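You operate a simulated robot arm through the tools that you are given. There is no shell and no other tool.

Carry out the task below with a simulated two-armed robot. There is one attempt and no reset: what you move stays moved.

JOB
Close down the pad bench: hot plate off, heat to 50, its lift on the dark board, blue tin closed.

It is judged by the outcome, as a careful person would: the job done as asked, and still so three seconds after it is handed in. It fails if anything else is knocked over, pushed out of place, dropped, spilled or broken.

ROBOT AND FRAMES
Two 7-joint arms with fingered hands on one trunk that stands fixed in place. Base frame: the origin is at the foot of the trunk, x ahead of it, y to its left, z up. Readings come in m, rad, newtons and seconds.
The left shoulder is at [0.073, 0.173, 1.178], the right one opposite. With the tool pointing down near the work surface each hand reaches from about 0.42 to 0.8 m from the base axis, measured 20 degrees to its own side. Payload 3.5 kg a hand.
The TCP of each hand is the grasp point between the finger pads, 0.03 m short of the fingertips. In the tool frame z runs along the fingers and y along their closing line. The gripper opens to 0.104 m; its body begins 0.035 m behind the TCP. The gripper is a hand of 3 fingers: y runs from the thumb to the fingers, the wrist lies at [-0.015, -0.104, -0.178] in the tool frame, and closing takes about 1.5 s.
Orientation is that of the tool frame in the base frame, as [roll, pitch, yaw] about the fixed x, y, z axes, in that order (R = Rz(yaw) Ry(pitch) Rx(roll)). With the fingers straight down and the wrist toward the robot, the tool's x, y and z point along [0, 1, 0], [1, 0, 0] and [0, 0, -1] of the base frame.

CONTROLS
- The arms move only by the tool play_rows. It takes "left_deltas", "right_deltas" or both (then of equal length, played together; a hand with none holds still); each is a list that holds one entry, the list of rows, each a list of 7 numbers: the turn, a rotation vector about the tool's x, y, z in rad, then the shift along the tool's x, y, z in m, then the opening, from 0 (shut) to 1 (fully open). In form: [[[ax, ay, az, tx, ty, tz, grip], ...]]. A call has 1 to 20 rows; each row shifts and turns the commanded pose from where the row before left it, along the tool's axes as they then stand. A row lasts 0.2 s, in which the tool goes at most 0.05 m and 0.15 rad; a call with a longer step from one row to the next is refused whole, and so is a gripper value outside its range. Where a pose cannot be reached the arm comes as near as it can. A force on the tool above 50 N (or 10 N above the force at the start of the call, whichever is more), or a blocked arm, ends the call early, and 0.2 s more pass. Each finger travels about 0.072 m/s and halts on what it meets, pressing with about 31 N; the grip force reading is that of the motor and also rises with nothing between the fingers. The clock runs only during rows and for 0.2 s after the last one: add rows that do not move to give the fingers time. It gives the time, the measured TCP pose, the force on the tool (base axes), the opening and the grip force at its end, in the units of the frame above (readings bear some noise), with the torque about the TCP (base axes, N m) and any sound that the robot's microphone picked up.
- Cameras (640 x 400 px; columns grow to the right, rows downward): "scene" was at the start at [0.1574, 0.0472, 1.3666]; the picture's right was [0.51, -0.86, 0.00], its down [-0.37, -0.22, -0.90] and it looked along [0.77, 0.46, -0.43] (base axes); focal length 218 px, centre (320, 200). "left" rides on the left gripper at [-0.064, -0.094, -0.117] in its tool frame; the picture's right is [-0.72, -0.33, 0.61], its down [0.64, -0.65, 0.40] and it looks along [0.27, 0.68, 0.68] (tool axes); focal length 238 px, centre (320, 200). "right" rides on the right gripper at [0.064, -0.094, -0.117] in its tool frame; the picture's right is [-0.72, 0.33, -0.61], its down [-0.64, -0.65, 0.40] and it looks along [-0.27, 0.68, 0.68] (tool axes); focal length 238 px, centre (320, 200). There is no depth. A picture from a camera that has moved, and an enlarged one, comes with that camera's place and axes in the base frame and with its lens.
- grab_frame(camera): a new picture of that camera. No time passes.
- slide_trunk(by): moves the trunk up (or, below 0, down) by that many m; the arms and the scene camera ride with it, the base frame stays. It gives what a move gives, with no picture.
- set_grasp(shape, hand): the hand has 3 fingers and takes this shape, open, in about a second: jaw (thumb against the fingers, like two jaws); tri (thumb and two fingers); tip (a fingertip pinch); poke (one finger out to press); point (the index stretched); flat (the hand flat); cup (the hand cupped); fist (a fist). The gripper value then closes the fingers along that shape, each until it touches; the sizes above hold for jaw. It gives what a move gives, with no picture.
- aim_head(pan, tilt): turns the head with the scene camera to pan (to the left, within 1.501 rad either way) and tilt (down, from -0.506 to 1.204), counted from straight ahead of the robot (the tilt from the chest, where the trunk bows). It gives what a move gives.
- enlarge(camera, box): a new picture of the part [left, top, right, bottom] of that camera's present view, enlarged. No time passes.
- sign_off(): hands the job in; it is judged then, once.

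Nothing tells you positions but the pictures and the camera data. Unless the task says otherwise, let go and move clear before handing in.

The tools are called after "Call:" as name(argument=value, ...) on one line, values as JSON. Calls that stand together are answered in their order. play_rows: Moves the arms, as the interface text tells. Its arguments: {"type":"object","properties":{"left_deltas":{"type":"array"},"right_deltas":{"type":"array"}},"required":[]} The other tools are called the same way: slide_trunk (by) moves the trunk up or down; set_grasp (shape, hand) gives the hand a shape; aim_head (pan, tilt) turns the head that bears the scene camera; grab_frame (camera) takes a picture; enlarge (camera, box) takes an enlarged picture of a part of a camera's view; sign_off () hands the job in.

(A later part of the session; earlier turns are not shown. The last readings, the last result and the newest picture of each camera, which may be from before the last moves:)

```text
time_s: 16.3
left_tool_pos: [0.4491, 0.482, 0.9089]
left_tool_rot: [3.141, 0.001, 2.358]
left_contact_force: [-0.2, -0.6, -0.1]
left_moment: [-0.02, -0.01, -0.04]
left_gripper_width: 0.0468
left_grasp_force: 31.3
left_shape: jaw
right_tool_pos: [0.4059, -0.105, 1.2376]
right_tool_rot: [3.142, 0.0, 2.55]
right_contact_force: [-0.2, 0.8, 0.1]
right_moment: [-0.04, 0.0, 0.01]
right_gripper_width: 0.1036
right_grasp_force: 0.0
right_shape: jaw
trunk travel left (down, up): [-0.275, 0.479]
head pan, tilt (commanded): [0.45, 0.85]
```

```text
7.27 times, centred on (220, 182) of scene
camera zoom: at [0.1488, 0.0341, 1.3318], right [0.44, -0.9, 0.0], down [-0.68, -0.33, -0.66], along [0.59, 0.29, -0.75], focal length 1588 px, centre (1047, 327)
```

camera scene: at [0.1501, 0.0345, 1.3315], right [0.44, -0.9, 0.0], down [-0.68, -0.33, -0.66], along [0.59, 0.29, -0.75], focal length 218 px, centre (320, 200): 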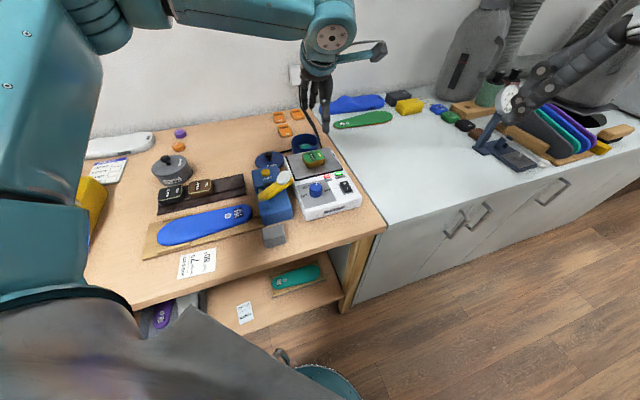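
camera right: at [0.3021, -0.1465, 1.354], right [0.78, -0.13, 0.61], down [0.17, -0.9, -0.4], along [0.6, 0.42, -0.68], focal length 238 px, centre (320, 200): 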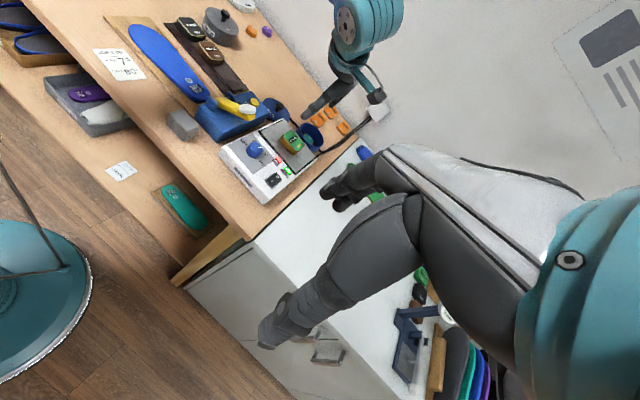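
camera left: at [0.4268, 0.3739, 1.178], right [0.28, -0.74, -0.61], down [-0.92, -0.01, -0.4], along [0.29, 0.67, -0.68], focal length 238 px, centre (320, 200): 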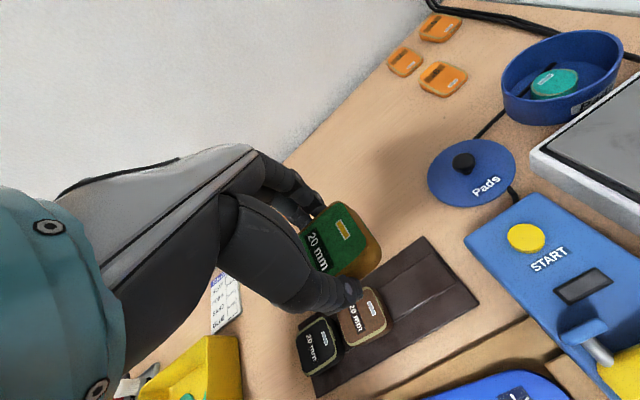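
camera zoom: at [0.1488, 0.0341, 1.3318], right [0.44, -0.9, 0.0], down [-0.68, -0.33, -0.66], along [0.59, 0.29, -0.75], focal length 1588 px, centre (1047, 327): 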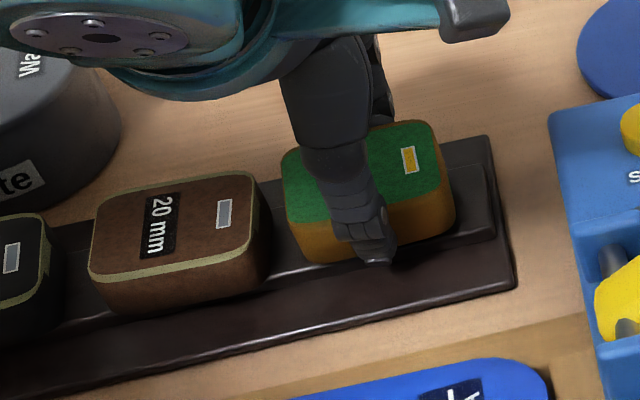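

Still no contact and well centred on the strip. I'll lower in small steps while watching the force.

Call:
play_rows(left_deltas=[[[0, 0, 0, 0, 0, 0.002, 0], [0, 0, 0, 0, 0, 0.002, 0], [0, 0, 0, 0, 0, 0, 0]]])

Call:
enlarge(camera="scene", box=[200, 160, 250, 195])

Call:
enlarge(camera="right", box=[215, 55, 265, 90])

```text
time_s: 17.1
left_tool_pos: [0.4492, 0.4824, 0.9057]
left_tool_rot: [-3.141, 0.001, 2.358]
left_contact_force: [0.2, 0.1, 0.7]
left_moment: [0.0, -0.02, -0.02]
left_gripper_width: 0.0468
left_grasp_force: 30.9
left_shape: jaw
right_tool_pos: [0.406, -0.1054, 1.237]
right_tool_rot: [-3.141, 0.0, 2.551]
right_contact_force: [-0.1, -0.2, 0.3]
right_moment: [0.0, 0.0, 0.02]
right_gripper_width: 0.1038
right_grasp_force: 0.1
right_shape: jaw
trunk travel left (down, up): [-0.275, 0.479]
head pan, tilt (commanded): [0.45, 0.85]
```

```text
11.43 times, centred on (225, 178) of scene
camera zoom: at [0.1488, 0.0341, 1.3317], right [0.44, -0.9, 0.0], down [-0.68, -0.33, -0.66], along [0.59, 0.29, -0.75], focal length 2495 px, centre (1406, 457)
```

zoom: 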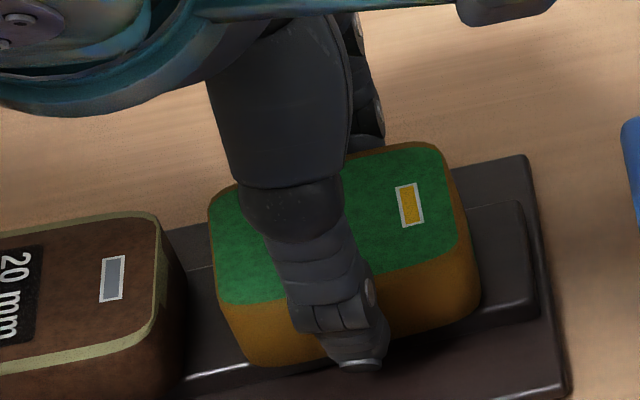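

```text
11.43 times, centred on (240, 72) of right
camera zoom: at [0.3007, -0.147, 1.3545], right [0.78, -0.13, 0.61], down [0.17, -0.9, -0.4], along [0.6, 0.42, -0.68], focal length 2724 px, centre (1234, 1657)
```

zoom: 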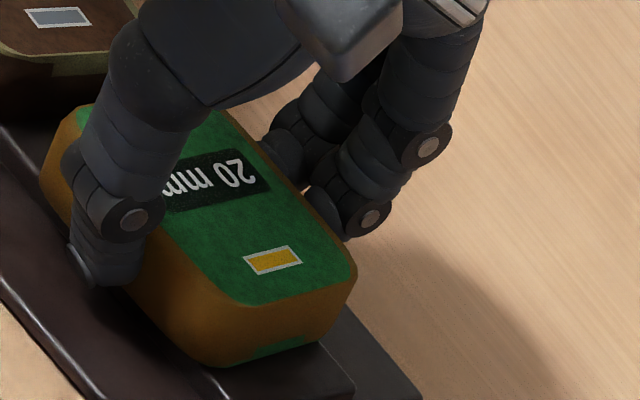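

Call:
play_rows(left_deltas=[[[0, 0, 0, 0, 0, 0.002, 0], [0, 0, 0, 0, 0, 0.001, 0], [0, 0, 0, 0, 0, 0, 0]]])

Call:
enlarge(camera="right", box=[215, 55, 265, 90])

```text
time_s: 17.9
left_tool_pos: [0.4498, 0.4812, 0.9035]
left_tool_rot: [3.139, 0.0, 2.358]
left_contact_force: [1.0, 2.6, 7.3]
left_moment: [0.02, 0.03, 0.01]
left_gripper_width: 0.0465
left_grasp_force: 31.1
left_shape: jaw
right_tool_pos: [0.4064, -0.1059, 1.2378]
right_tool_rot: [-3.142, 0.0, 2.553]
right_contact_force: [0.2, 0.3, -0.9]
right_moment: [0.0, 0.05, 0.0]
right_gripper_width: 0.1035
right_grasp_force: 0.0
right_shape: jaw
trunk travel left (down, up): [-0.275, 0.479]
head pan, tilt (commanded): [0.45, 0.85]
```

```text
11.43 times, centred on (240, 72) of right
camera zoom: at [0.3002, -0.1472, 1.3547], right [0.78, -0.13, 0.61], down [0.17, -0.9, -0.4], along [0.6, 0.42, -0.68], focal length 2724 px, centre (1234, 1657)
```

zoom: 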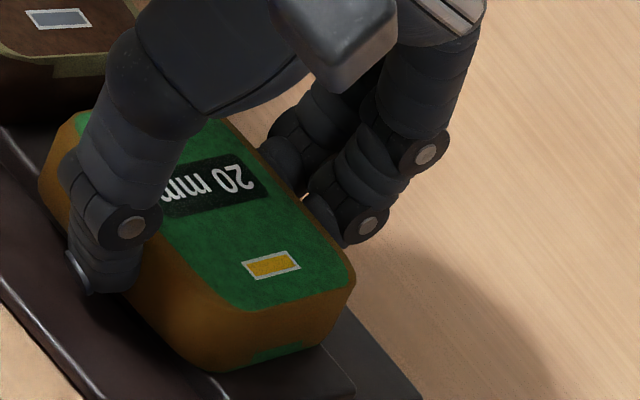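

Contact at about 7 N: the lift is seated on the strip. I'll open the fingers gently and go straight up.

Call:
play_rows(left_deltas=[[[0, 0, 0, 0, 0, -0.0005, 0.2], [0, 0, 0, 0, 0, 0, 0.5], [0, 0, 0, 0, 0, 0, 0.6], [0, 0, 0, 0, 0, 0, 0.7], [0, 0, 0, 0, 0, 0, 0.7], [0, 0, 0, 0, 0, 0, 0.7]]])

Call:
enlarge(camera="scene", box=[180, 155, 260, 210])

Call:
enlarge(camera="right", box=[195, 40, 265, 95])

```text
time_s: 19.3
left_tool_pos: [0.4486, 0.4844, 0.9025]
left_tool_rot: [-3.142, 0.001, 2.359]
left_contact_force: [0.4, -0.6, 0.6]
left_moment: [-0.02, 0.0, -0.01]
left_gripper_width: 0.0728
left_grasp_force: 0.0
left_shape: jaw
right_tool_pos: [0.4058, -0.1058, 1.2363]
right_tool_rot: [3.141, 0.0, 2.552]
right_contact_force: [0.5, 0.7, -0.9]
right_moment: [0.02, 0.0, 0.01]
right_gripper_width: 0.1036
right_grasp_force: 0.0
right_shape: jaw
trunk travel left (down, up): [-0.275, 0.479]
head pan, tilt (commanded): [0.45, 0.85]
```

```text
7.27 times, centred on (220, 182) of scene
camera zoom: at [0.1488, 0.034, 1.3317], right [0.44, -0.9, 0.0], down [-0.68, -0.33, -0.66], along [0.59, 0.29, -0.75], focal length 1588 px, centre (1047, 327)
```

zoom: 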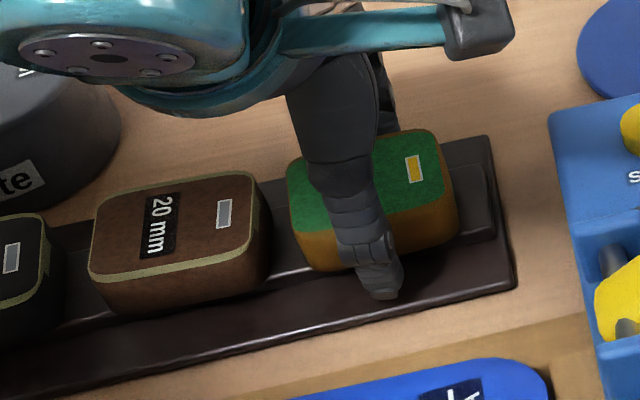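

```text
7.27 times, centred on (230, 68) of right
camera zoom: at [0.3007, -0.147, 1.3545], right [0.78, -0.13, 0.61], down [0.17, -0.9, -0.4], along [0.6, 0.42, -0.68], focal length 1734 px, centre (974, 1164)
```

zoom: 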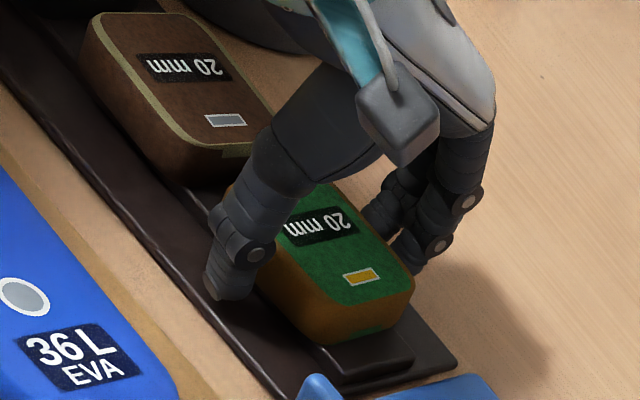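

The lift rests on the strip beside the other two and the fingers are clear of it. I'll raise straight up and check.

Call:
play_rows(left_deltas=[[[0, 0, 0, 0, 0, -0.01, 0.75], [0, 0, 0, 0, 0, -0.015, 0.75], [0, 0, 0, 0, 0, -0.03, 0.75], [0, 0, 0, 0, 0, -0.035, 0.75], [0, 0, 0, 0, 0, -0.035, 0.75], [0, 0, 0, 0, 0, -0.035, 0.75]]])

Call:
enlarge(camera="scene", box=[150, 130, 290, 230])

Call:
grab_frame(camera="left")

```text
time_s: 20.7
left_tool_pos: [0.4475, 0.4816, 1.064]
left_tool_rot: [-3.141, 0.001, 2.358]
left_contact_force: [0.4, -0.7, 0.0]
left_moment: [-0.01, -0.06, 0.02]
left_gripper_width: 0.0776
left_grasp_force: 0.0
left_shape: jaw
right_tool_pos: [0.4062, -0.106, 1.2375]
right_tool_rot: [3.141, 0.002, 2.552]
right_contact_force: [0.2, -0.1, 0.7]
right_moment: [-0.03, 0.02, -0.03]
right_gripper_width: 0.104
right_grasp_force: 0.1
right_shape: jaw
trunk travel left (down, up): [-0.275, 0.479]
head pan, tilt (commanded): [0.45, 0.85]
```

```text
4.00 times, centred on (220, 180) of scene
camera zoom: at [0.1485, 0.0338, 1.3318], right [0.44, -0.9, 0.0], down [-0.68, -0.33, -0.66], along [0.59, 0.29, -0.75], focal length 873 px, centre (720, 280)
```

zoom: 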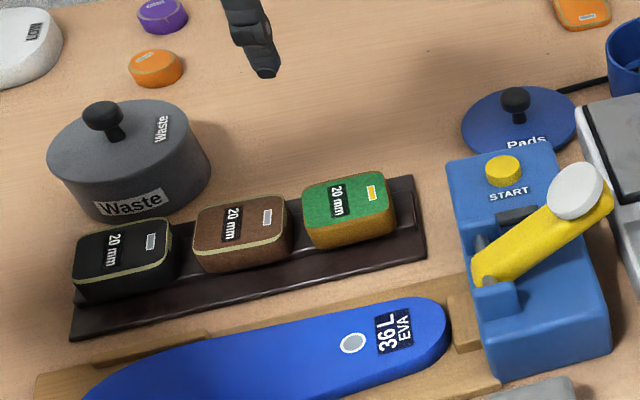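

```text
taken
camera left: at [0.4262, 0.3707, 1.1816], right [0.28, -0.74, -0.61], down [-0.92, -0.01, -0.4], along [0.29, 0.67, -0.68], focal length 238 px, centre (320, 200)
```

left: 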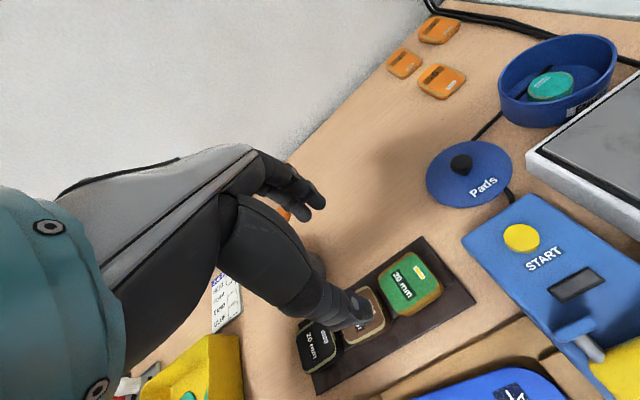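

The green lift sits properly on the dark board with the other two. Next is the tin lid, so I'll look at the lid and tin from here.

Call:
enlarge(camera="left", box=[400, 110, 540, 230])

Call:
enlarge(camera="left", box=[480, 20, 640, 140])

Call:
enlarge(camera="right", box=[250, 80, 340, 150])

Call:
enlarge(camera="scene", box=[245, 125, 335, 185])

```text
3.33 times, centred on (470, 170) of left
camera zoom: at [0.4262, 0.3707, 1.1816], right [0.28, -0.74, -0.61], down [-0.92, -0.01, -0.4], along [0.29, 0.67, -0.68], focal length 794 px, centre (-180, 300)
```

zoom: 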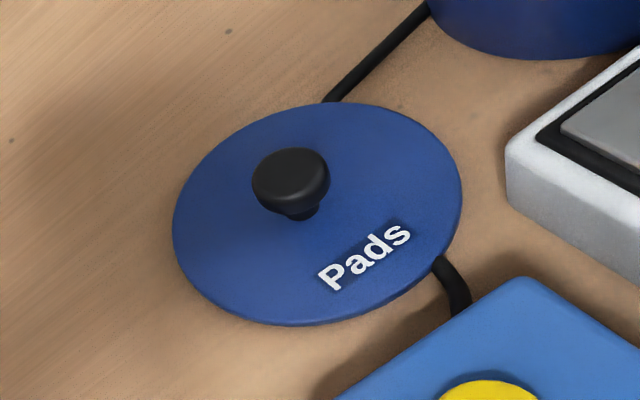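

```text
3.33 times, centred on (560, 80) of left
camera zoom: at [0.4262, 0.3707, 1.1816], right [0.28, -0.74, -0.61], down [-0.92, -0.01, -0.4], along [0.29, 0.67, -0.68], focal length 794 px, centre (-480, 600)
```

zoom: 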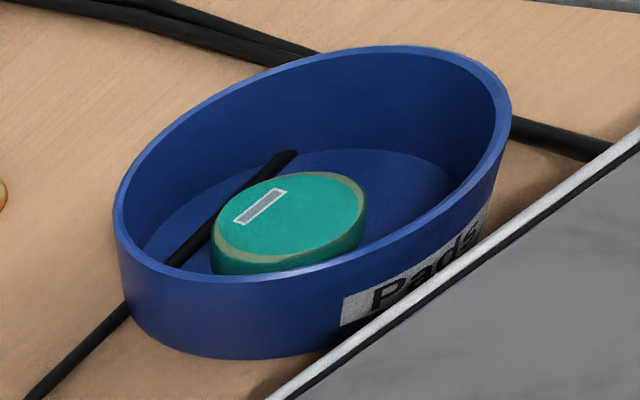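

```text
5.71 times, centred on (295, 115) of right
camera zoom: at [0.3004, -0.1472, 1.3546], right [0.78, -0.13, 0.61], down [0.17, -0.9, -0.4], along [0.6, 0.42, -0.68], focal length 1362 px, centre (463, 686)
```

zoom: 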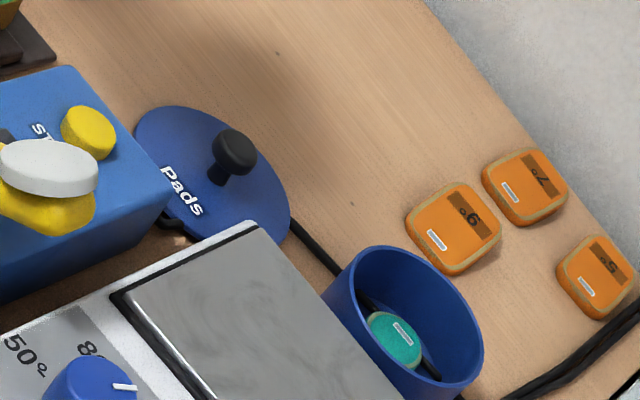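

```text
6.67 times, centred on (290, 155) of scene
camera zoom: at [0.1485, 0.0338, 1.3318], right [0.44, -0.9, 0.0], down [-0.68, -0.33, -0.66], along [0.59, 0.29, -0.75], focal length 1456 px, centre (520, 500)
```

zoom: 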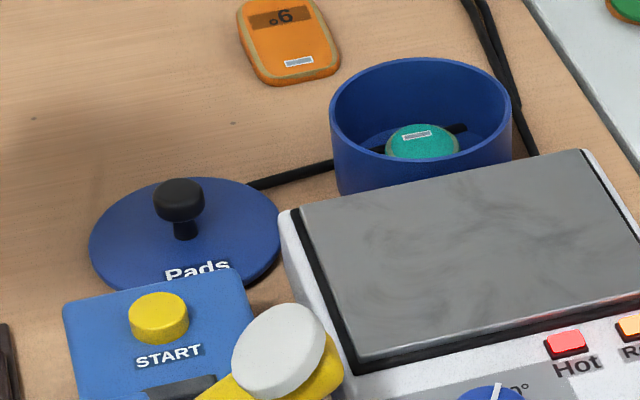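

The lid knob is at about (0.602, 0.439, 0.894), lid about 98 mm across, and the tin rim about 96 mm. I'll go above the knob.

Call:
play_rows(left_deltas=[[[0, 0, 0, -0.0349, 0.0197, 0, 0.75], [0, 0, 0, -0.0349, 0.0197, 0, 0.75], [0, 0, 0, -0.0349, 0.0197, 0, 0.75], [0, 0, 0, -0.0349, 0.0197, 0, 0.75], [0, 0, 0, 0, 0, 0.03, 0.75], [0, 0, 0, 0, 0, 0.03, 0.75], [0, 0, 0, 0, 0, 0.02, 0.75], [0, 0, 0, 0, 0, 0, 0.75]]])

Call:
grab_frame(camera="left")

Call:
enlarge(camera="scene", box=[230, 90, 350, 190])

Call:
enlarge(camera="right", box=[230, 50, 350, 150])

```text
time_s: 22.5
left_tool_pos: [0.6027, 0.4395, 0.9819]
left_tool_rot: [-3.141, -0.001, 2.359]
left_contact_force: [0.2, 0.0, 0.8]
left_moment: [0.01, -0.01, -0.03]
left_gripper_width: 0.0775
left_grasp_force: 0.1
left_shape: jaw
right_tool_pos: [0.4062, -0.1062, 1.2361]
right_tool_rot: [3.141, -0.001, 2.551]
right_contact_force: [-0.5, -1.2, -0.7]
right_moment: [0.04, -0.01, 0.03]
right_gripper_width: 0.1035
right_grasp_force: 0.0
right_shape: jaw
trunk travel left (down, up): [-0.275, 0.479]
head pan, tilt (commanded): [0.45, 0.85]
```

```text
taken
camera left: at [0.5814, 0.3281, 1.1003], right [0.28, -0.74, -0.61], down [-0.91, -0.01, -0.4], along [0.29, 0.67, -0.68], focal length 238 px, centre (320, 200)
```

left: 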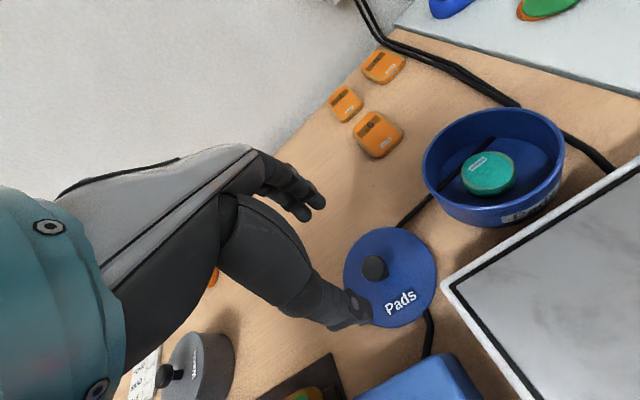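

```text
4.00 times, centred on (290, 140) of scene
camera zoom: at [0.1487, 0.034, 1.3318], right [0.44, -0.9, 0.0], down [-0.68, -0.33, -0.66], along [0.59, 0.29, -0.75], focal length 873 px, centre (440, 440)
```

zoom: 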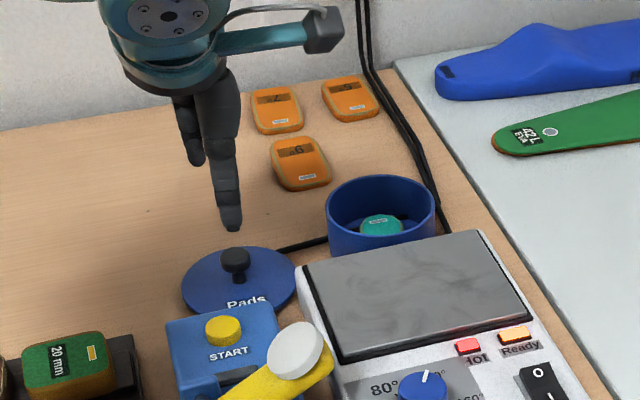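

```text
4.00 times, centred on (290, 100) of right
camera zoom: at [0.3006, -0.147, 1.3545], right [0.78, -0.13, 0.61], down [0.17, -0.9, -0.4], along [0.6, 0.42, -0.68], focal length 953 px, centre (440, 600)
```

zoom: 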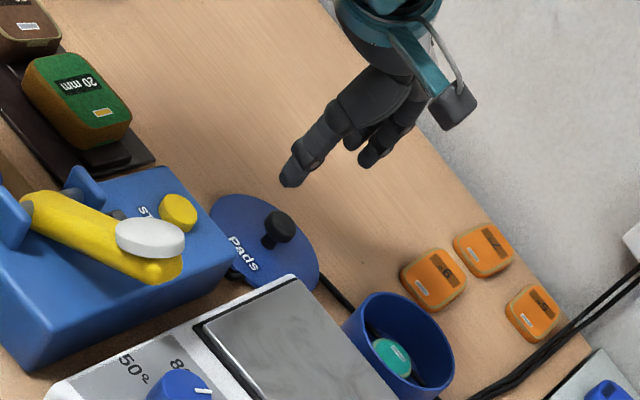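

Call:
enlarge(camera="left", box=[330, 210, 450, 340])

Call:
enlarge(camera="left", box=[410, 90, 590, 240])

```text
3.08 times, centred on (390, 275) of left
camera zoom: at [0.5814, 0.3281, 1.1003], right [0.28, -0.74, -0.61], down [-0.91, -0.01, -0.4], along [0.29, 0.67, -0.68], focal length 733 px, centre (105, -31)
```

zoom: 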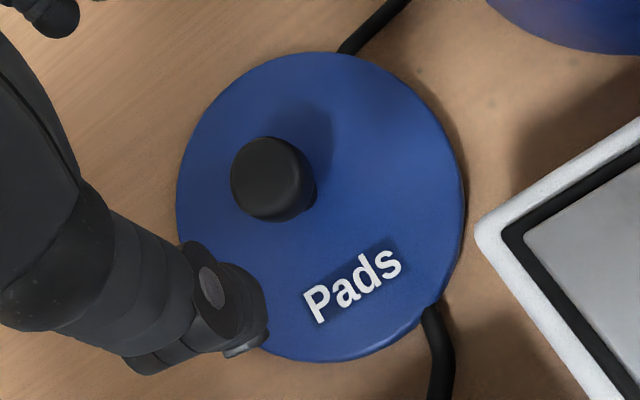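

```text
2.67 times, centred on (500, 165) of left
camera zoom: at [0.5814, 0.3281, 1.1003], right [0.28, -0.74, -0.61], down [-0.91, -0.01, -0.4], along [0.29, 0.67, -0.68], focal length 636 px, centre (-160, 293)
```

zoom: 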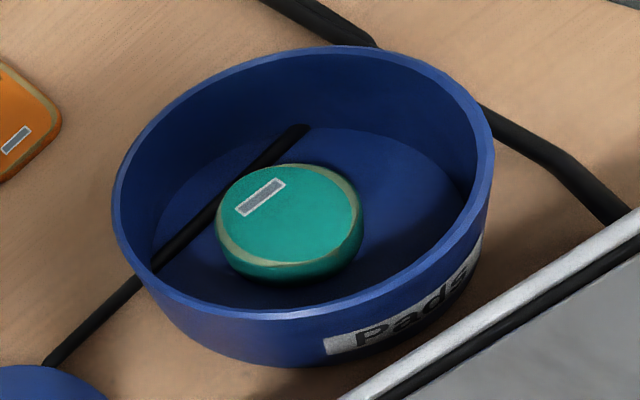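

TCP is within 1–2 mm of the knob axis. I'll lower around the knob, keeping the fingertips just above the lid disc.

Call:
play_rows(left_deltas=[[[0, 0, 0, 0, 0, 0.02, 0.7], [0, 0, 0, 0, 0, 0.02, 0.7], [0, 0, 0, 0, 0, 0.02, 0.7], [0, 0, 0, 0, 0, 0.012, 0.7], [0, 0, 0, 0, 0, 0.004, 0.7], [0, 0, 0, 0, 0, 0, 0.7]]])

Call:
enlarge(camera="left", box=[250, 150, 430, 320])

Call:
enlarge(camera="scene", box=[240, 110, 320, 180])

Call:
enlarge(camera="right", box=[250, 70, 330, 130])

```text
time_s: 23.9
left_tool_pos: [0.6024, 0.4393, 0.9065]
left_tool_rot: [-3.14, 0.001, 2.357]
left_contact_force: [-0.4, -0.1, 0.1]
left_moment: [0.04, 0.04, 0.0]
left_gripper_width: 0.0734
left_grasp_force: 0.1
left_shape: jaw
right_tool_pos: [0.4055, -0.1048, 1.2361]
right_tool_rot: [3.141, 0.001, 2.552]
right_contact_force: [0.4, 0.3, -0.3]
right_moment: [0.02, -0.02, -0.02]
right_gripper_width: 0.1037
right_grasp_force: 0.0
right_shape: jaw
trunk travel left (down, up): [-0.275, 0.479]
head pan, tilt (commanded): [0.45, 0.85]
```

```text
2.35 times, centred on (340, 235) of left
camera zoom: at [0.5817, 0.3288, 1.0239], right [0.28, -0.74, -0.61], down [-0.91, -0.01, -0.4], along [0.29, 0.67, -0.68], focal length 561 px, centre (273, 118)
```

zoom: 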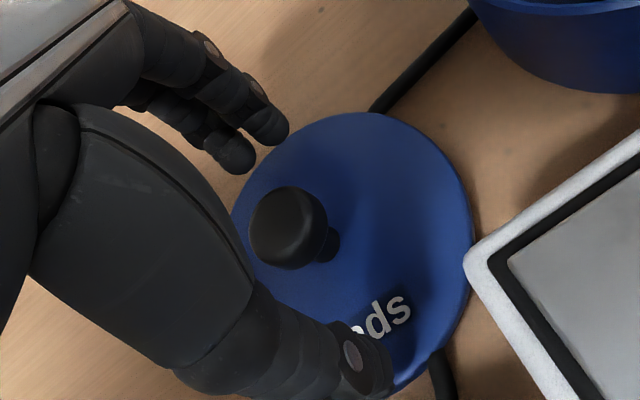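

```text
5.71 times, centred on (280, 145) of scene
camera zoom: at [0.1488, 0.034, 1.3318], right [0.44, -0.9, 0.0], down [-0.68, -0.33, -0.66], along [0.59, 0.29, -0.75], focal length 1248 px, centre (549, 514)
```

zoom: 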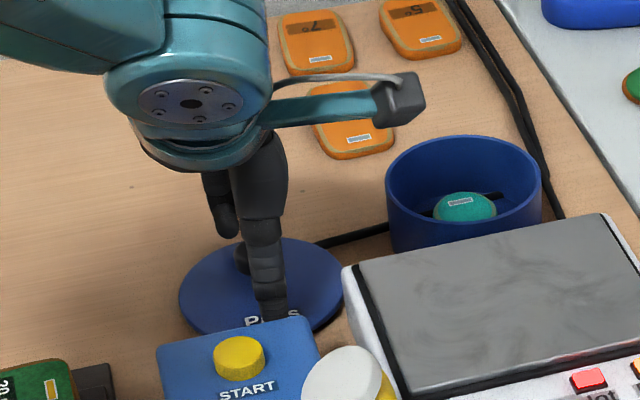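

```text
6.67 times, centred on (290, 100) of right
camera zoom: at [0.3007, -0.147, 1.3545], right [0.78, -0.13, 0.61], down [0.17, -0.9, -0.4], along [0.6, 0.42, -0.68], focal length 1589 px, centre (520, 867)
```

zoom: 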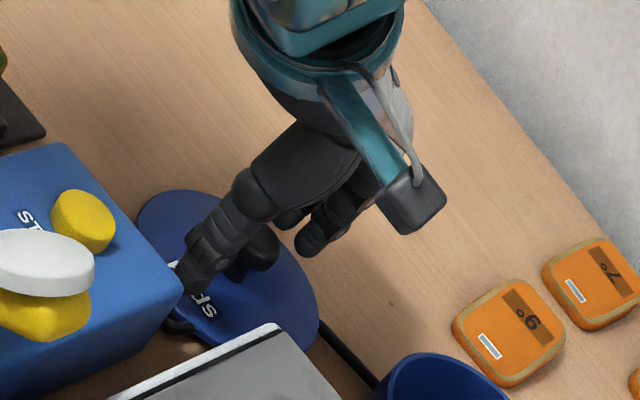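

The knob sits between thumb and fingers, about 3 mm off the closing line. I'll shift that, lower 3 mm and close.

Call:
play_rows(left_deltas=[[[0, 0, 0, 0.0025, 0, 0.003, 0.7], [0, 0, 0, 0, 0, 0, 0.7], [0, 0, 0, 0, 0, 0, 0.5], [0, 0, 0, 0, 0, 0, 0.4]]])

Call:
enlarge(camera="left", box=[250, 150, 430, 320])

```text
time_s: 24.9
left_tool_pos: [0.6004, 0.442, 0.9042]
left_tool_rot: [3.142, 0.001, 2.359]
left_contact_force: [-0.2, -0.4, -0.2]
left_moment: [0.01, 0.0, 0.02]
left_gripper_width: 0.0422
left_grasp_force: 0.0
left_shape: jaw
right_tool_pos: [0.4066, -0.1053, 1.2365]
right_tool_rot: [3.141, 0.0, 2.551]
right_contact_force: [-0.5, -0.5, 1.5]
right_moment: [-0.01, -0.02, -0.05]
right_gripper_width: 0.1035
right_grasp_force: 0.0
right_shape: jaw
trunk travel left (down, up): [-0.275, 0.479]
head pan, tilt (commanded): [0.45, 0.85]
```

```text
2.35 times, centred on (340, 235) of left
camera zoom: at [0.5799, 0.3309, 1.0212], right [0.28, -0.74, -0.61], down [-0.91, -0.01, -0.4], along [0.29, 0.67, -0.68], focal length 561 px, centre (273, 118)
```

zoom: 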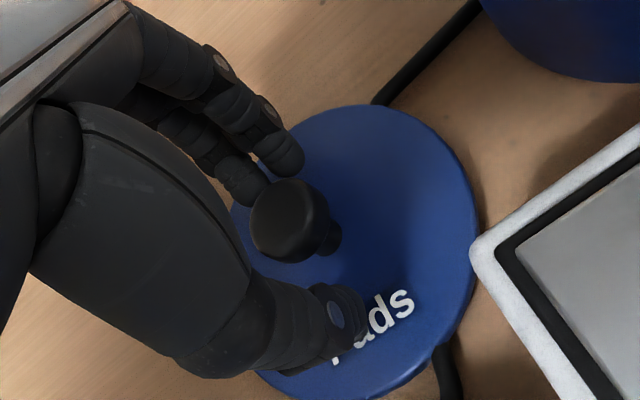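

The knob is closer to the fingers than the thumb, so I'll shift a few mm toward the fingers before closing to avoid dragging the lid.

Call:
play_rows(left_deltas=[[[0, 0, 0, 0, 0.0055, 0, 0.42], [0, 0, 0, 0, 0, 0, 0.38], [0, 0, 0, 0, 0, 0, 0.32], [0, 0, 0, 0, 0, 0, 0.32]]])

Call:
enlarge(camera="left", box=[250, 150, 430, 320])

Call:
enlarge(camera="scene", box=[255, 130, 315, 175])

```text
time_s: 25.9
left_tool_pos: [0.6059, 0.4472, 0.9056]
left_tool_rot: [3.141, 0.0, 2.358]
left_contact_force: [0.5, 0.1, -0.1]
left_moment: [0.0, 0.0, 0.02]
left_gripper_width: 0.0339
left_grasp_force: 0.1
left_shape: jaw
right_tool_pos: [0.405, -0.1061, 1.2366]
right_tool_rot: [3.14, 0.0, 2.552]
right_contact_force: [0.2, 0.4, -0.9]
right_moment: [-0.01, 0.0, -0.01]
right_gripper_width: 0.1036
right_grasp_force: 0.1
right_shape: jaw
trunk travel left (down, up): [-0.275, 0.479]
head pan, tilt (commanded): [0.45, 0.85]
```

```text
2.35 times, centred on (340, 235) of left
camera zoom: at [0.5846, 0.3354, 1.0214], right [0.28, -0.74, -0.61], down [-0.91, -0.01, -0.4], along [0.29, 0.67, -0.68], focal length 561 px, centre (273, 118)
```

zoom: 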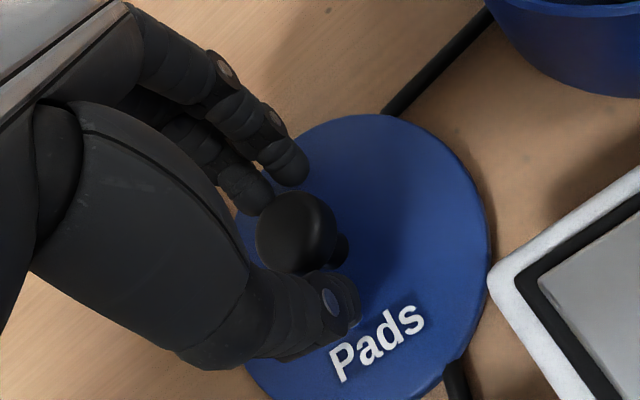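

```text
8.89 times, centred on (285, 152) of scene
camera zoom: at [0.1488, 0.034, 1.3318], right [0.44, -0.9, 0.0], down [-0.68, -0.33, -0.66], along [0.59, 0.29, -0.75], focal length 1941 px, centre (631, 622)
```

zoom: 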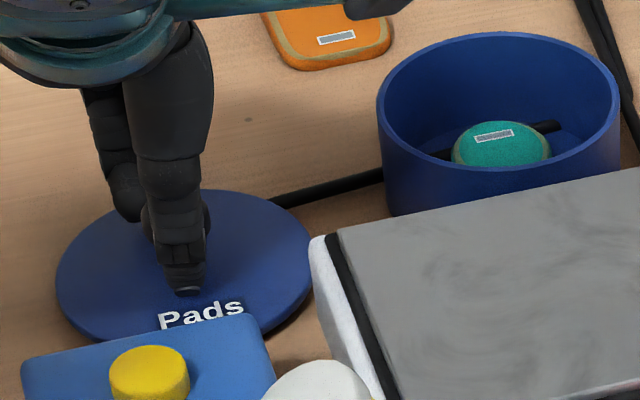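

Now the knob is well centred. Closing.

Call:
play_rows(left_deltas=[[[0, 0, 0, -0.001, 0, 0, 0.25], [0, 0, 0, 0, 0, 0, 0.15], [0, 0, 0, 0, 0, 0, 0.05], [0, 0, 0, 0, 0, 0, 0], [0, 0, 0, 0, 0, 0, 0]]])

Call:
enlarge(camera="left", box=[250, 150, 430, 320])

Call:
enlarge(camera="scene", box=[255, 130, 315, 175])

```text
time_s: 27.1
left_tool_pos: [0.606, 0.4456, 0.9032]
left_tool_rot: [3.141, -0.001, 2.359]
left_contact_force: [-0.1, 0.6, 0.0]
left_moment: [0.02, -0.02, 0.0]
left_gripper_width: 0.0156
left_grasp_force: 30.8
left_shape: jaw
right_tool_pos: [0.4058, -0.1047, 1.2361]
right_tool_rot: [-3.141, 0.0, 2.553]
right_contact_force: [0.4, 0.1, 0.4]
right_moment: [0.03, 0.01, -0.05]
right_gripper_width: 0.1036
right_grasp_force: 0.0
right_shape: jaw
trunk travel left (down, up): [-0.275, 0.479]
head pan, tilt (commanded): [0.45, 0.85]
```

```text
2.35 times, centred on (340, 235) of left
camera zoom: at [0.585, 0.3345, 1.0206], right [0.28, -0.74, -0.61], down [-0.91, -0.01, -0.4], along [0.29, 0.67, -0.68], focal length 561 px, centre (273, 118)
```

zoom: 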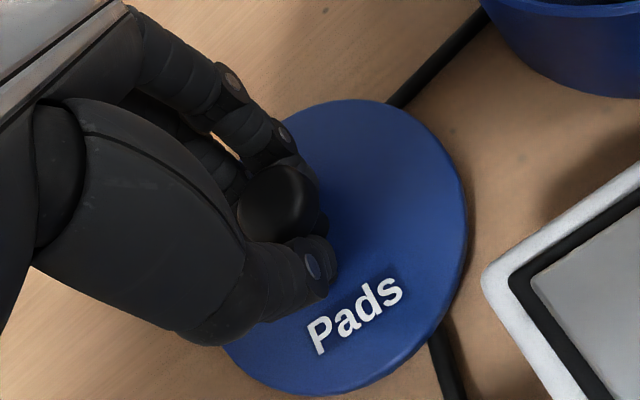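

```text
8.89 times, centred on (285, 152) of scene
camera zoom: at [0.1489, 0.0341, 1.3317], right [0.44, -0.9, 0.0], down [-0.68, -0.33, -0.66], along [0.59, 0.29, -0.75], focal length 1941 px, centre (631, 622)
```

zoom: 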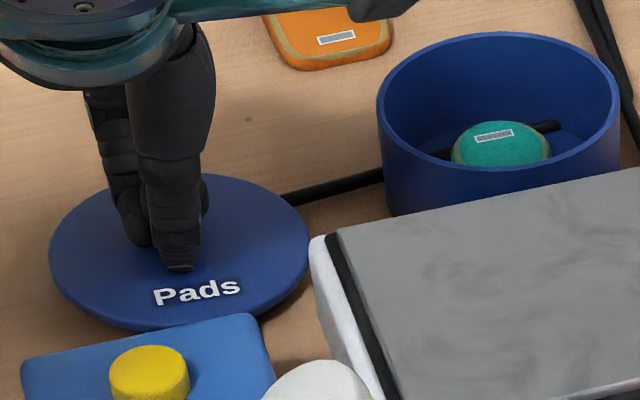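

The knob is gripped (15.6 mm at its neck). I'll raise it and see how the lid hangs.

Call:
play_rows(left_deltas=[[[0, 0, 0, 0, 0, -0.005, 0], [0, 0, 0, 0, 0, -0.01, 0], [0, 0, 0, 0, 0, -0.02, 0], [0, 0, 0, 0, 0, -0.03, 0], [0, 0, 0, 0, 0, -0.03, 0], [0, 0, 0, 0, 0, -0.01, 0], [0, 0, 0, 0, 0, 0, 0]]])

Call:
grab_frame(camera="left")

Call:
enlarge(camera="scene", box=[230, 90, 350, 190])

Call:
enlarge(camera="right", box=[250, 40, 370, 140])

```text
time_s: 28.7
left_tool_pos: [0.6053, 0.446, 1.0087]
left_tool_rot: [-3.141, 0.001, 2.359]
left_contact_force: [0.1, 0.0, 0.2]
left_moment: [-0.01, 0.01, 0.01]
left_gripper_width: 0.0154
left_grasp_force: 31.0
left_shape: jaw
right_tool_pos: [0.4066, -0.1067, 1.2364]
right_tool_rot: [-3.14, 0.001, 2.552]
right_contact_force: [-0.8, 0.6, -0.1]
right_moment: [-0.03, 0.0, 0.01]
right_gripper_width: 0.1034
right_grasp_force: 0.1
right_shape: jaw
trunk travel left (down, up): [-0.275, 0.479]
head pan, tilt (commanded): [0.45, 0.85]
```

```text
taken
camera left: at [0.5833, 0.3348, 1.1263], right [0.28, -0.74, -0.61], down [-0.91, -0.01, -0.4], along [0.29, 0.67, -0.68], focal length 238 px, centre (320, 200)
```

left: 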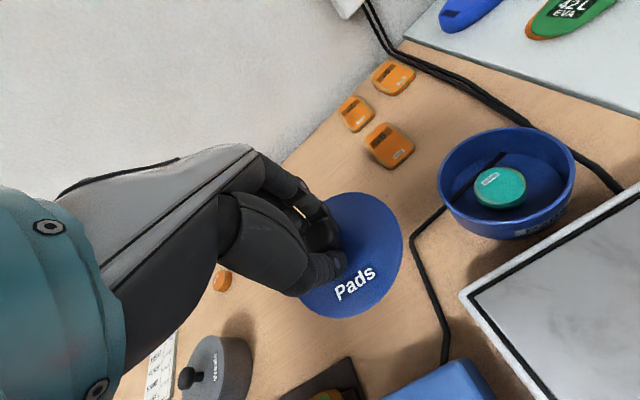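

```text
4.00 times, centred on (290, 140) of scene
camera zoom: at [0.1488, 0.0341, 1.3317], right [0.44, -0.9, 0.0], down [-0.68, -0.33, -0.66], along [0.59, 0.29, -0.75], focal length 873 px, centre (440, 440)
```

zoom: 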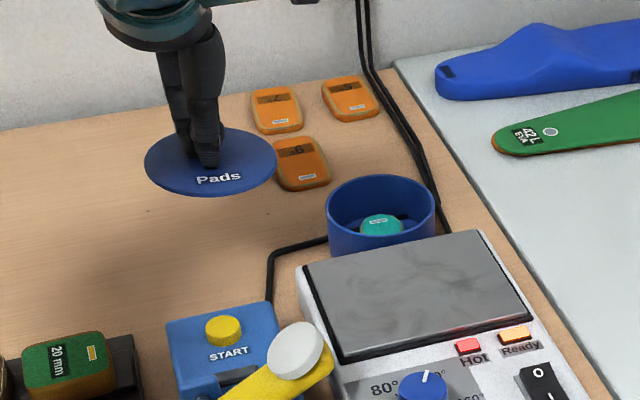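

```text
4.00 times, centred on (310, 90) of right
camera zoom: at [0.3007, -0.1469, 1.3545], right [0.78, -0.13, 0.61], down [0.17, -0.9, -0.4], along [0.6, 0.42, -0.68], focal length 953 px, centre (360, 640)
```

zoom: 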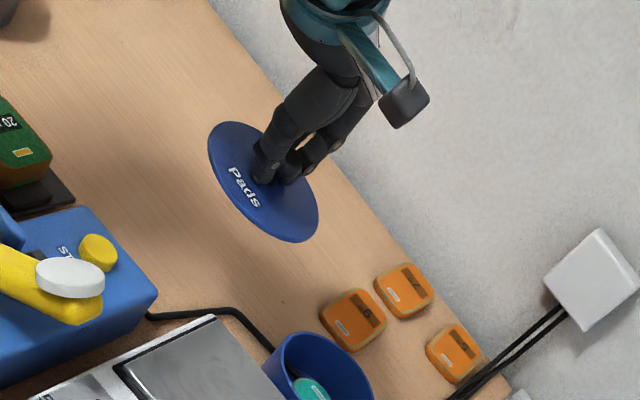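

The lid hangs flat. I'll measure the lid's offset in the hand and the tin's rim precisely.

Call:
enlarge(camera="left", box=[280, 180, 420, 330])

Call:
enlarge(camera="left", box=[420, 110, 590, 250])

Call:
enlarge(camera="scene", box=[305, 125, 345, 160])

Call:
enlarge(camera="right", box=[295, 110, 355, 160])

```text
2.67 times, centred on (350, 255) of left
camera zoom: at [0.5833, 0.3348, 1.1263], right [0.28, -0.74, -0.61], down [-0.91, -0.01, -0.4], along [0.29, 0.67, -0.68], focal length 636 px, centre (240, 53)
```

zoom: 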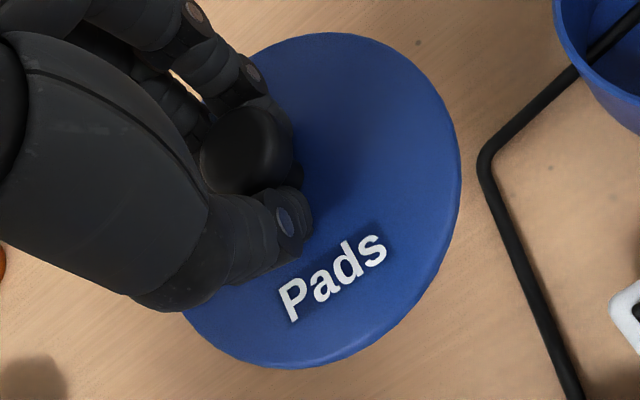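

```text
2.86 times, centred on (505, 180) of left
camera zoom: at [0.5833, 0.3348, 1.1263], right [0.28, -0.74, -0.61], down [-0.91, -0.01, -0.4], along [0.29, 0.67, -0.68], focal length 681 px, centre (-209, 257)
```

zoom: 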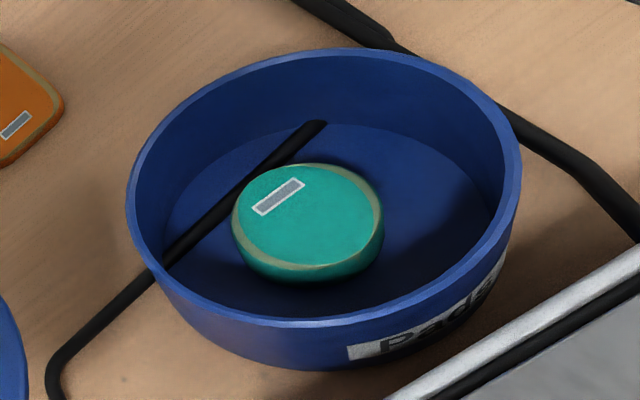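

```text
11.43 times, centred on (325, 142) of scene
camera zoom: at [0.1488, 0.0341, 1.3317], right [0.44, -0.9, 0.0], down [-0.68, -0.33, -0.66], along [0.59, 0.29, -0.75], focal length 2495 px, centre (263, 857)
```

zoom: 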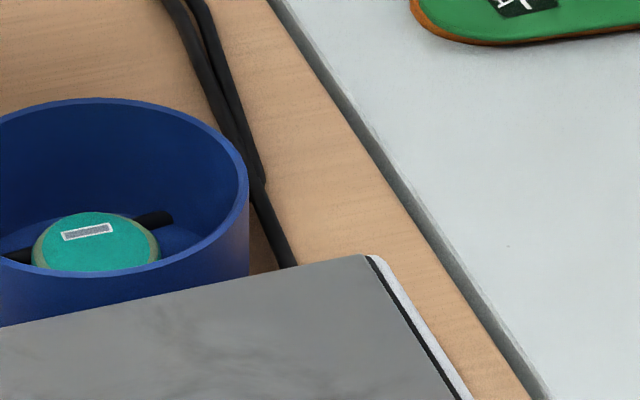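

```text
8.00 times, centred on (325, 135) of right
camera zoom: at [0.3007, -0.1469, 1.3545], right [0.78, -0.13, 0.61], down [0.17, -0.9, -0.4], along [0.6, 0.42, -0.68], focal length 1907 px, centre (280, 720)
```

zoom: 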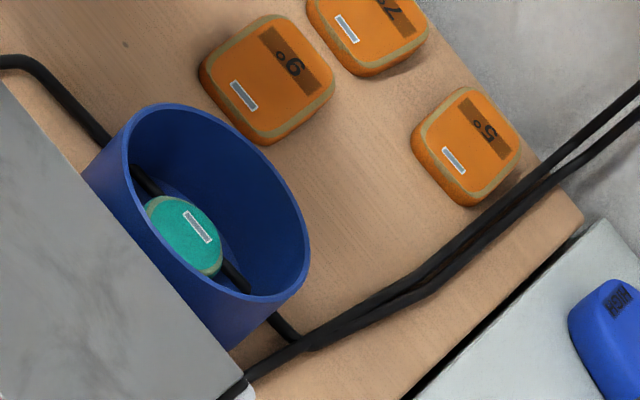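

The tin rim centre works out at (0.708, 0.360, 0.901), with scene and left views agreeing to about 1 mm. The lid centre is about 2.5 mm ahead of the TCP, so I'll carry it across above the tin.

Call:
play_rows(left_deltas=[[[0, 0, 0, -0.02, 0.001, 0, 0], [0, 0, 0, -0.033, 0.0022, 0, 0], [0, 0, 0, -0.033, 0.0022, 0, 0], [0, 0, 0, -0.033, 0.0022, 0, 0], [0, 0, 0, -0.0155, 0.0013, 0, 0], [0, 0, 0, 0, 0, 0.01, 0], [0, 0, 0, 0, 0, 0, 0]]])

Call:
grab_frame(camera="left")

Call:
enlarge(camera="scene", box=[280, 100, 360, 170])

Call:
enlarge(camera="right", box=[270, 80, 370, 170])

```text
time_s: 30.3
left_tool_pos: [0.6813, 0.3674, 1.0047]
left_tool_rot: [3.141, 0.002, 2.36]
left_contact_force: [-0.6, 0.5, -0.1]
left_moment: [-0.02, 0.01, -0.01]
left_gripper_width: 0.0153
left_grasp_force: 30.4
left_shape: jaw
left hand out of reach, approached as far as the arm can: row 4, 5
right_tool_pos: [0.4057, -0.1061, 1.2358]
right_tool_rot: [-3.141, 0.0, 2.553]
right_contact_force: [0.0, 0.4, 0.5]
right_moment: [-0.01, -0.01, 0.01]
right_gripper_width: 0.1037
right_grasp_force: 0.1
right_shape: jaw
trunk travel left (down, up): [-0.275, 0.479]
head pan, tilt (commanded): [0.45, 0.85]
```

```text
taken
camera left: at [0.6591, 0.2558, 1.1222], right [0.28, -0.74, -0.61], down [-0.91, -0.01, -0.4], along [0.29, 0.67, -0.68], focal length 238 px, centre (320, 200)
```

left: 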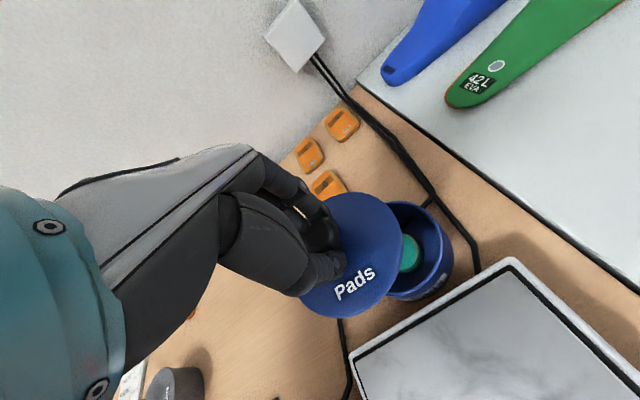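

```text
5.71 times, centred on (320, 135) of scene
camera zoom: at [0.1488, 0.034, 1.3318], right [0.44, -0.9, 0.0], down [-0.68, -0.33, -0.66], along [0.59, 0.29, -0.75], focal length 1248 px, centre (320, 571)
```

zoom: 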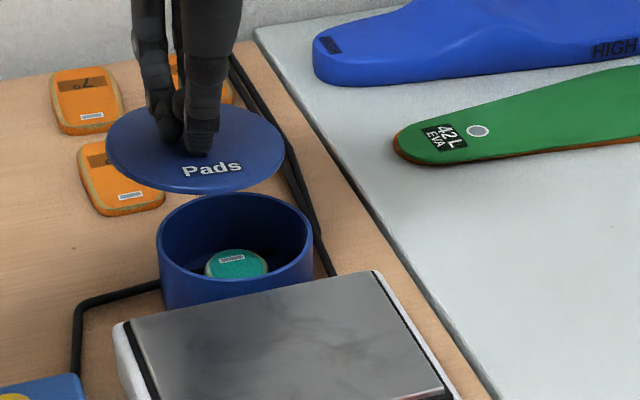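

```text
4.44 times, centred on (320, 125) of right
camera zoom: at [0.3007, -0.147, 1.3545], right [0.78, -0.13, 0.61], down [0.17, -0.9, -0.4], along [0.6, 0.42, -0.68], focal length 1059 px, centre (320, 533)
```

zoom: 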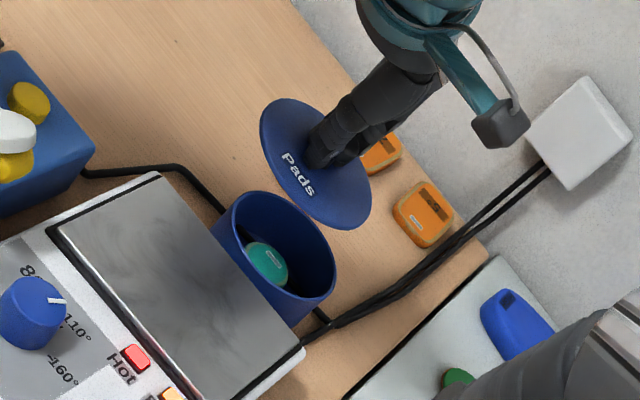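

The arm ran out of reach with the hand turned 45°. The lid is round, so I'll turn the hand about 27° to point more directly away from the shoulder, which reaches further.

Call:
play_rows(left_deltas=[[[0, 0, 0.1, 0, 0, 0, 0], [0, 0, 0.1, 0, 0, 0, 0], [0, 0, 0.1, 0, 0, 0, 0], [0, 0, 0.1, 0, 0, 0, 0], [0, 0, 0.07, 0, 0, 0, 0], [0, 0, 0, 0, 0, 0, 0]]])

Call:
grab_frame(camera="left")

Call:
enlarge(camera="scene", box=[280, 100, 360, 170])

Call:
enlarge(camera="right", box=[270, 80, 370, 170])

```text
time_s: 31.7
left_tool_pos: [0.6815, 0.3648, 1.003]
left_tool_rot: [-3.141, 0.0, 1.887]
left_contact_force: [0.3, -0.2, -0.9]
left_moment: [0.04, 0.02, 0.01]
left_gripper_width: 0.0153
left_grasp_force: 30.8
left_shape: jaw
right_tool_pos: [0.4051, -0.1049, 1.2362]
right_tool_rot: [3.141, -0.001, 2.552]
right_contact_force: [-0.2, -0.1, 0.2]
right_moment: [-0.01, 0.0, 0.01]
right_gripper_width: 0.1038
right_grasp_force: 0.0
right_shape: jaw
trunk travel left (down, up): [-0.275, 0.479]
head pan, tilt (commanded): [0.45, 0.85]
```

```text
taken
camera left: at [0.6111, 0.2758, 1.1204], right [-0.09, -0.79, -0.61], down [-0.82, 0.41, -0.4], along [0.57, 0.47, -0.68], focal length 238 px, centre (320, 200)
```

left: 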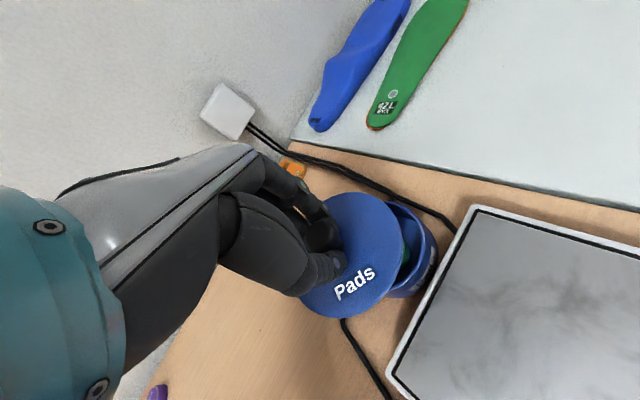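

```text
5.71 times, centred on (320, 135) of scene
camera zoom: at [0.1489, 0.0341, 1.3317], right [0.44, -0.9, 0.0], down [-0.68, -0.33, -0.66], along [0.59, 0.29, -0.75], focal length 1248 px, centre (320, 571)
```

zoom: 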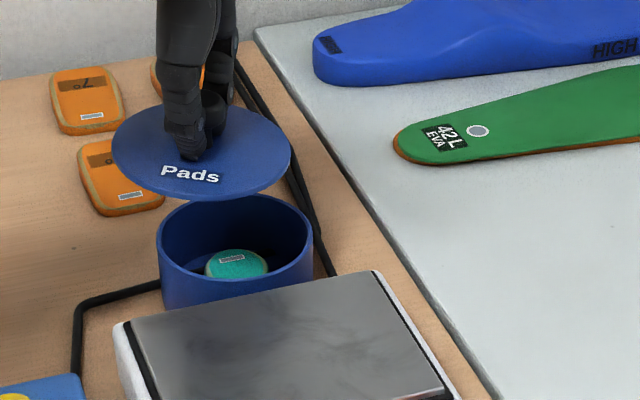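

```text
4.44 times, centred on (320, 125) of right
camera zoom: at [0.3008, -0.1469, 1.3545], right [0.78, -0.13, 0.61], down [0.17, -0.9, -0.4], along [0.6, 0.42, -0.68], focal length 1059 px, centre (320, 533)
```

zoom: 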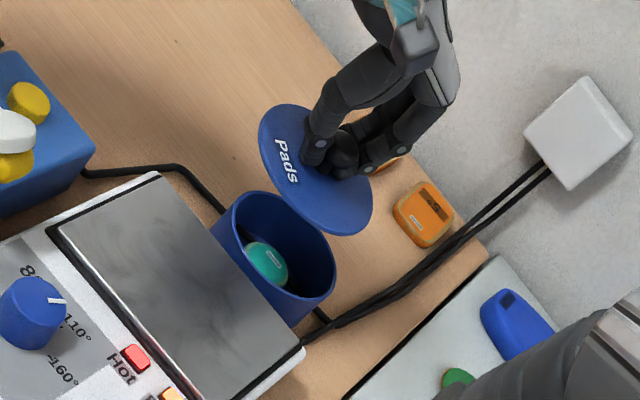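

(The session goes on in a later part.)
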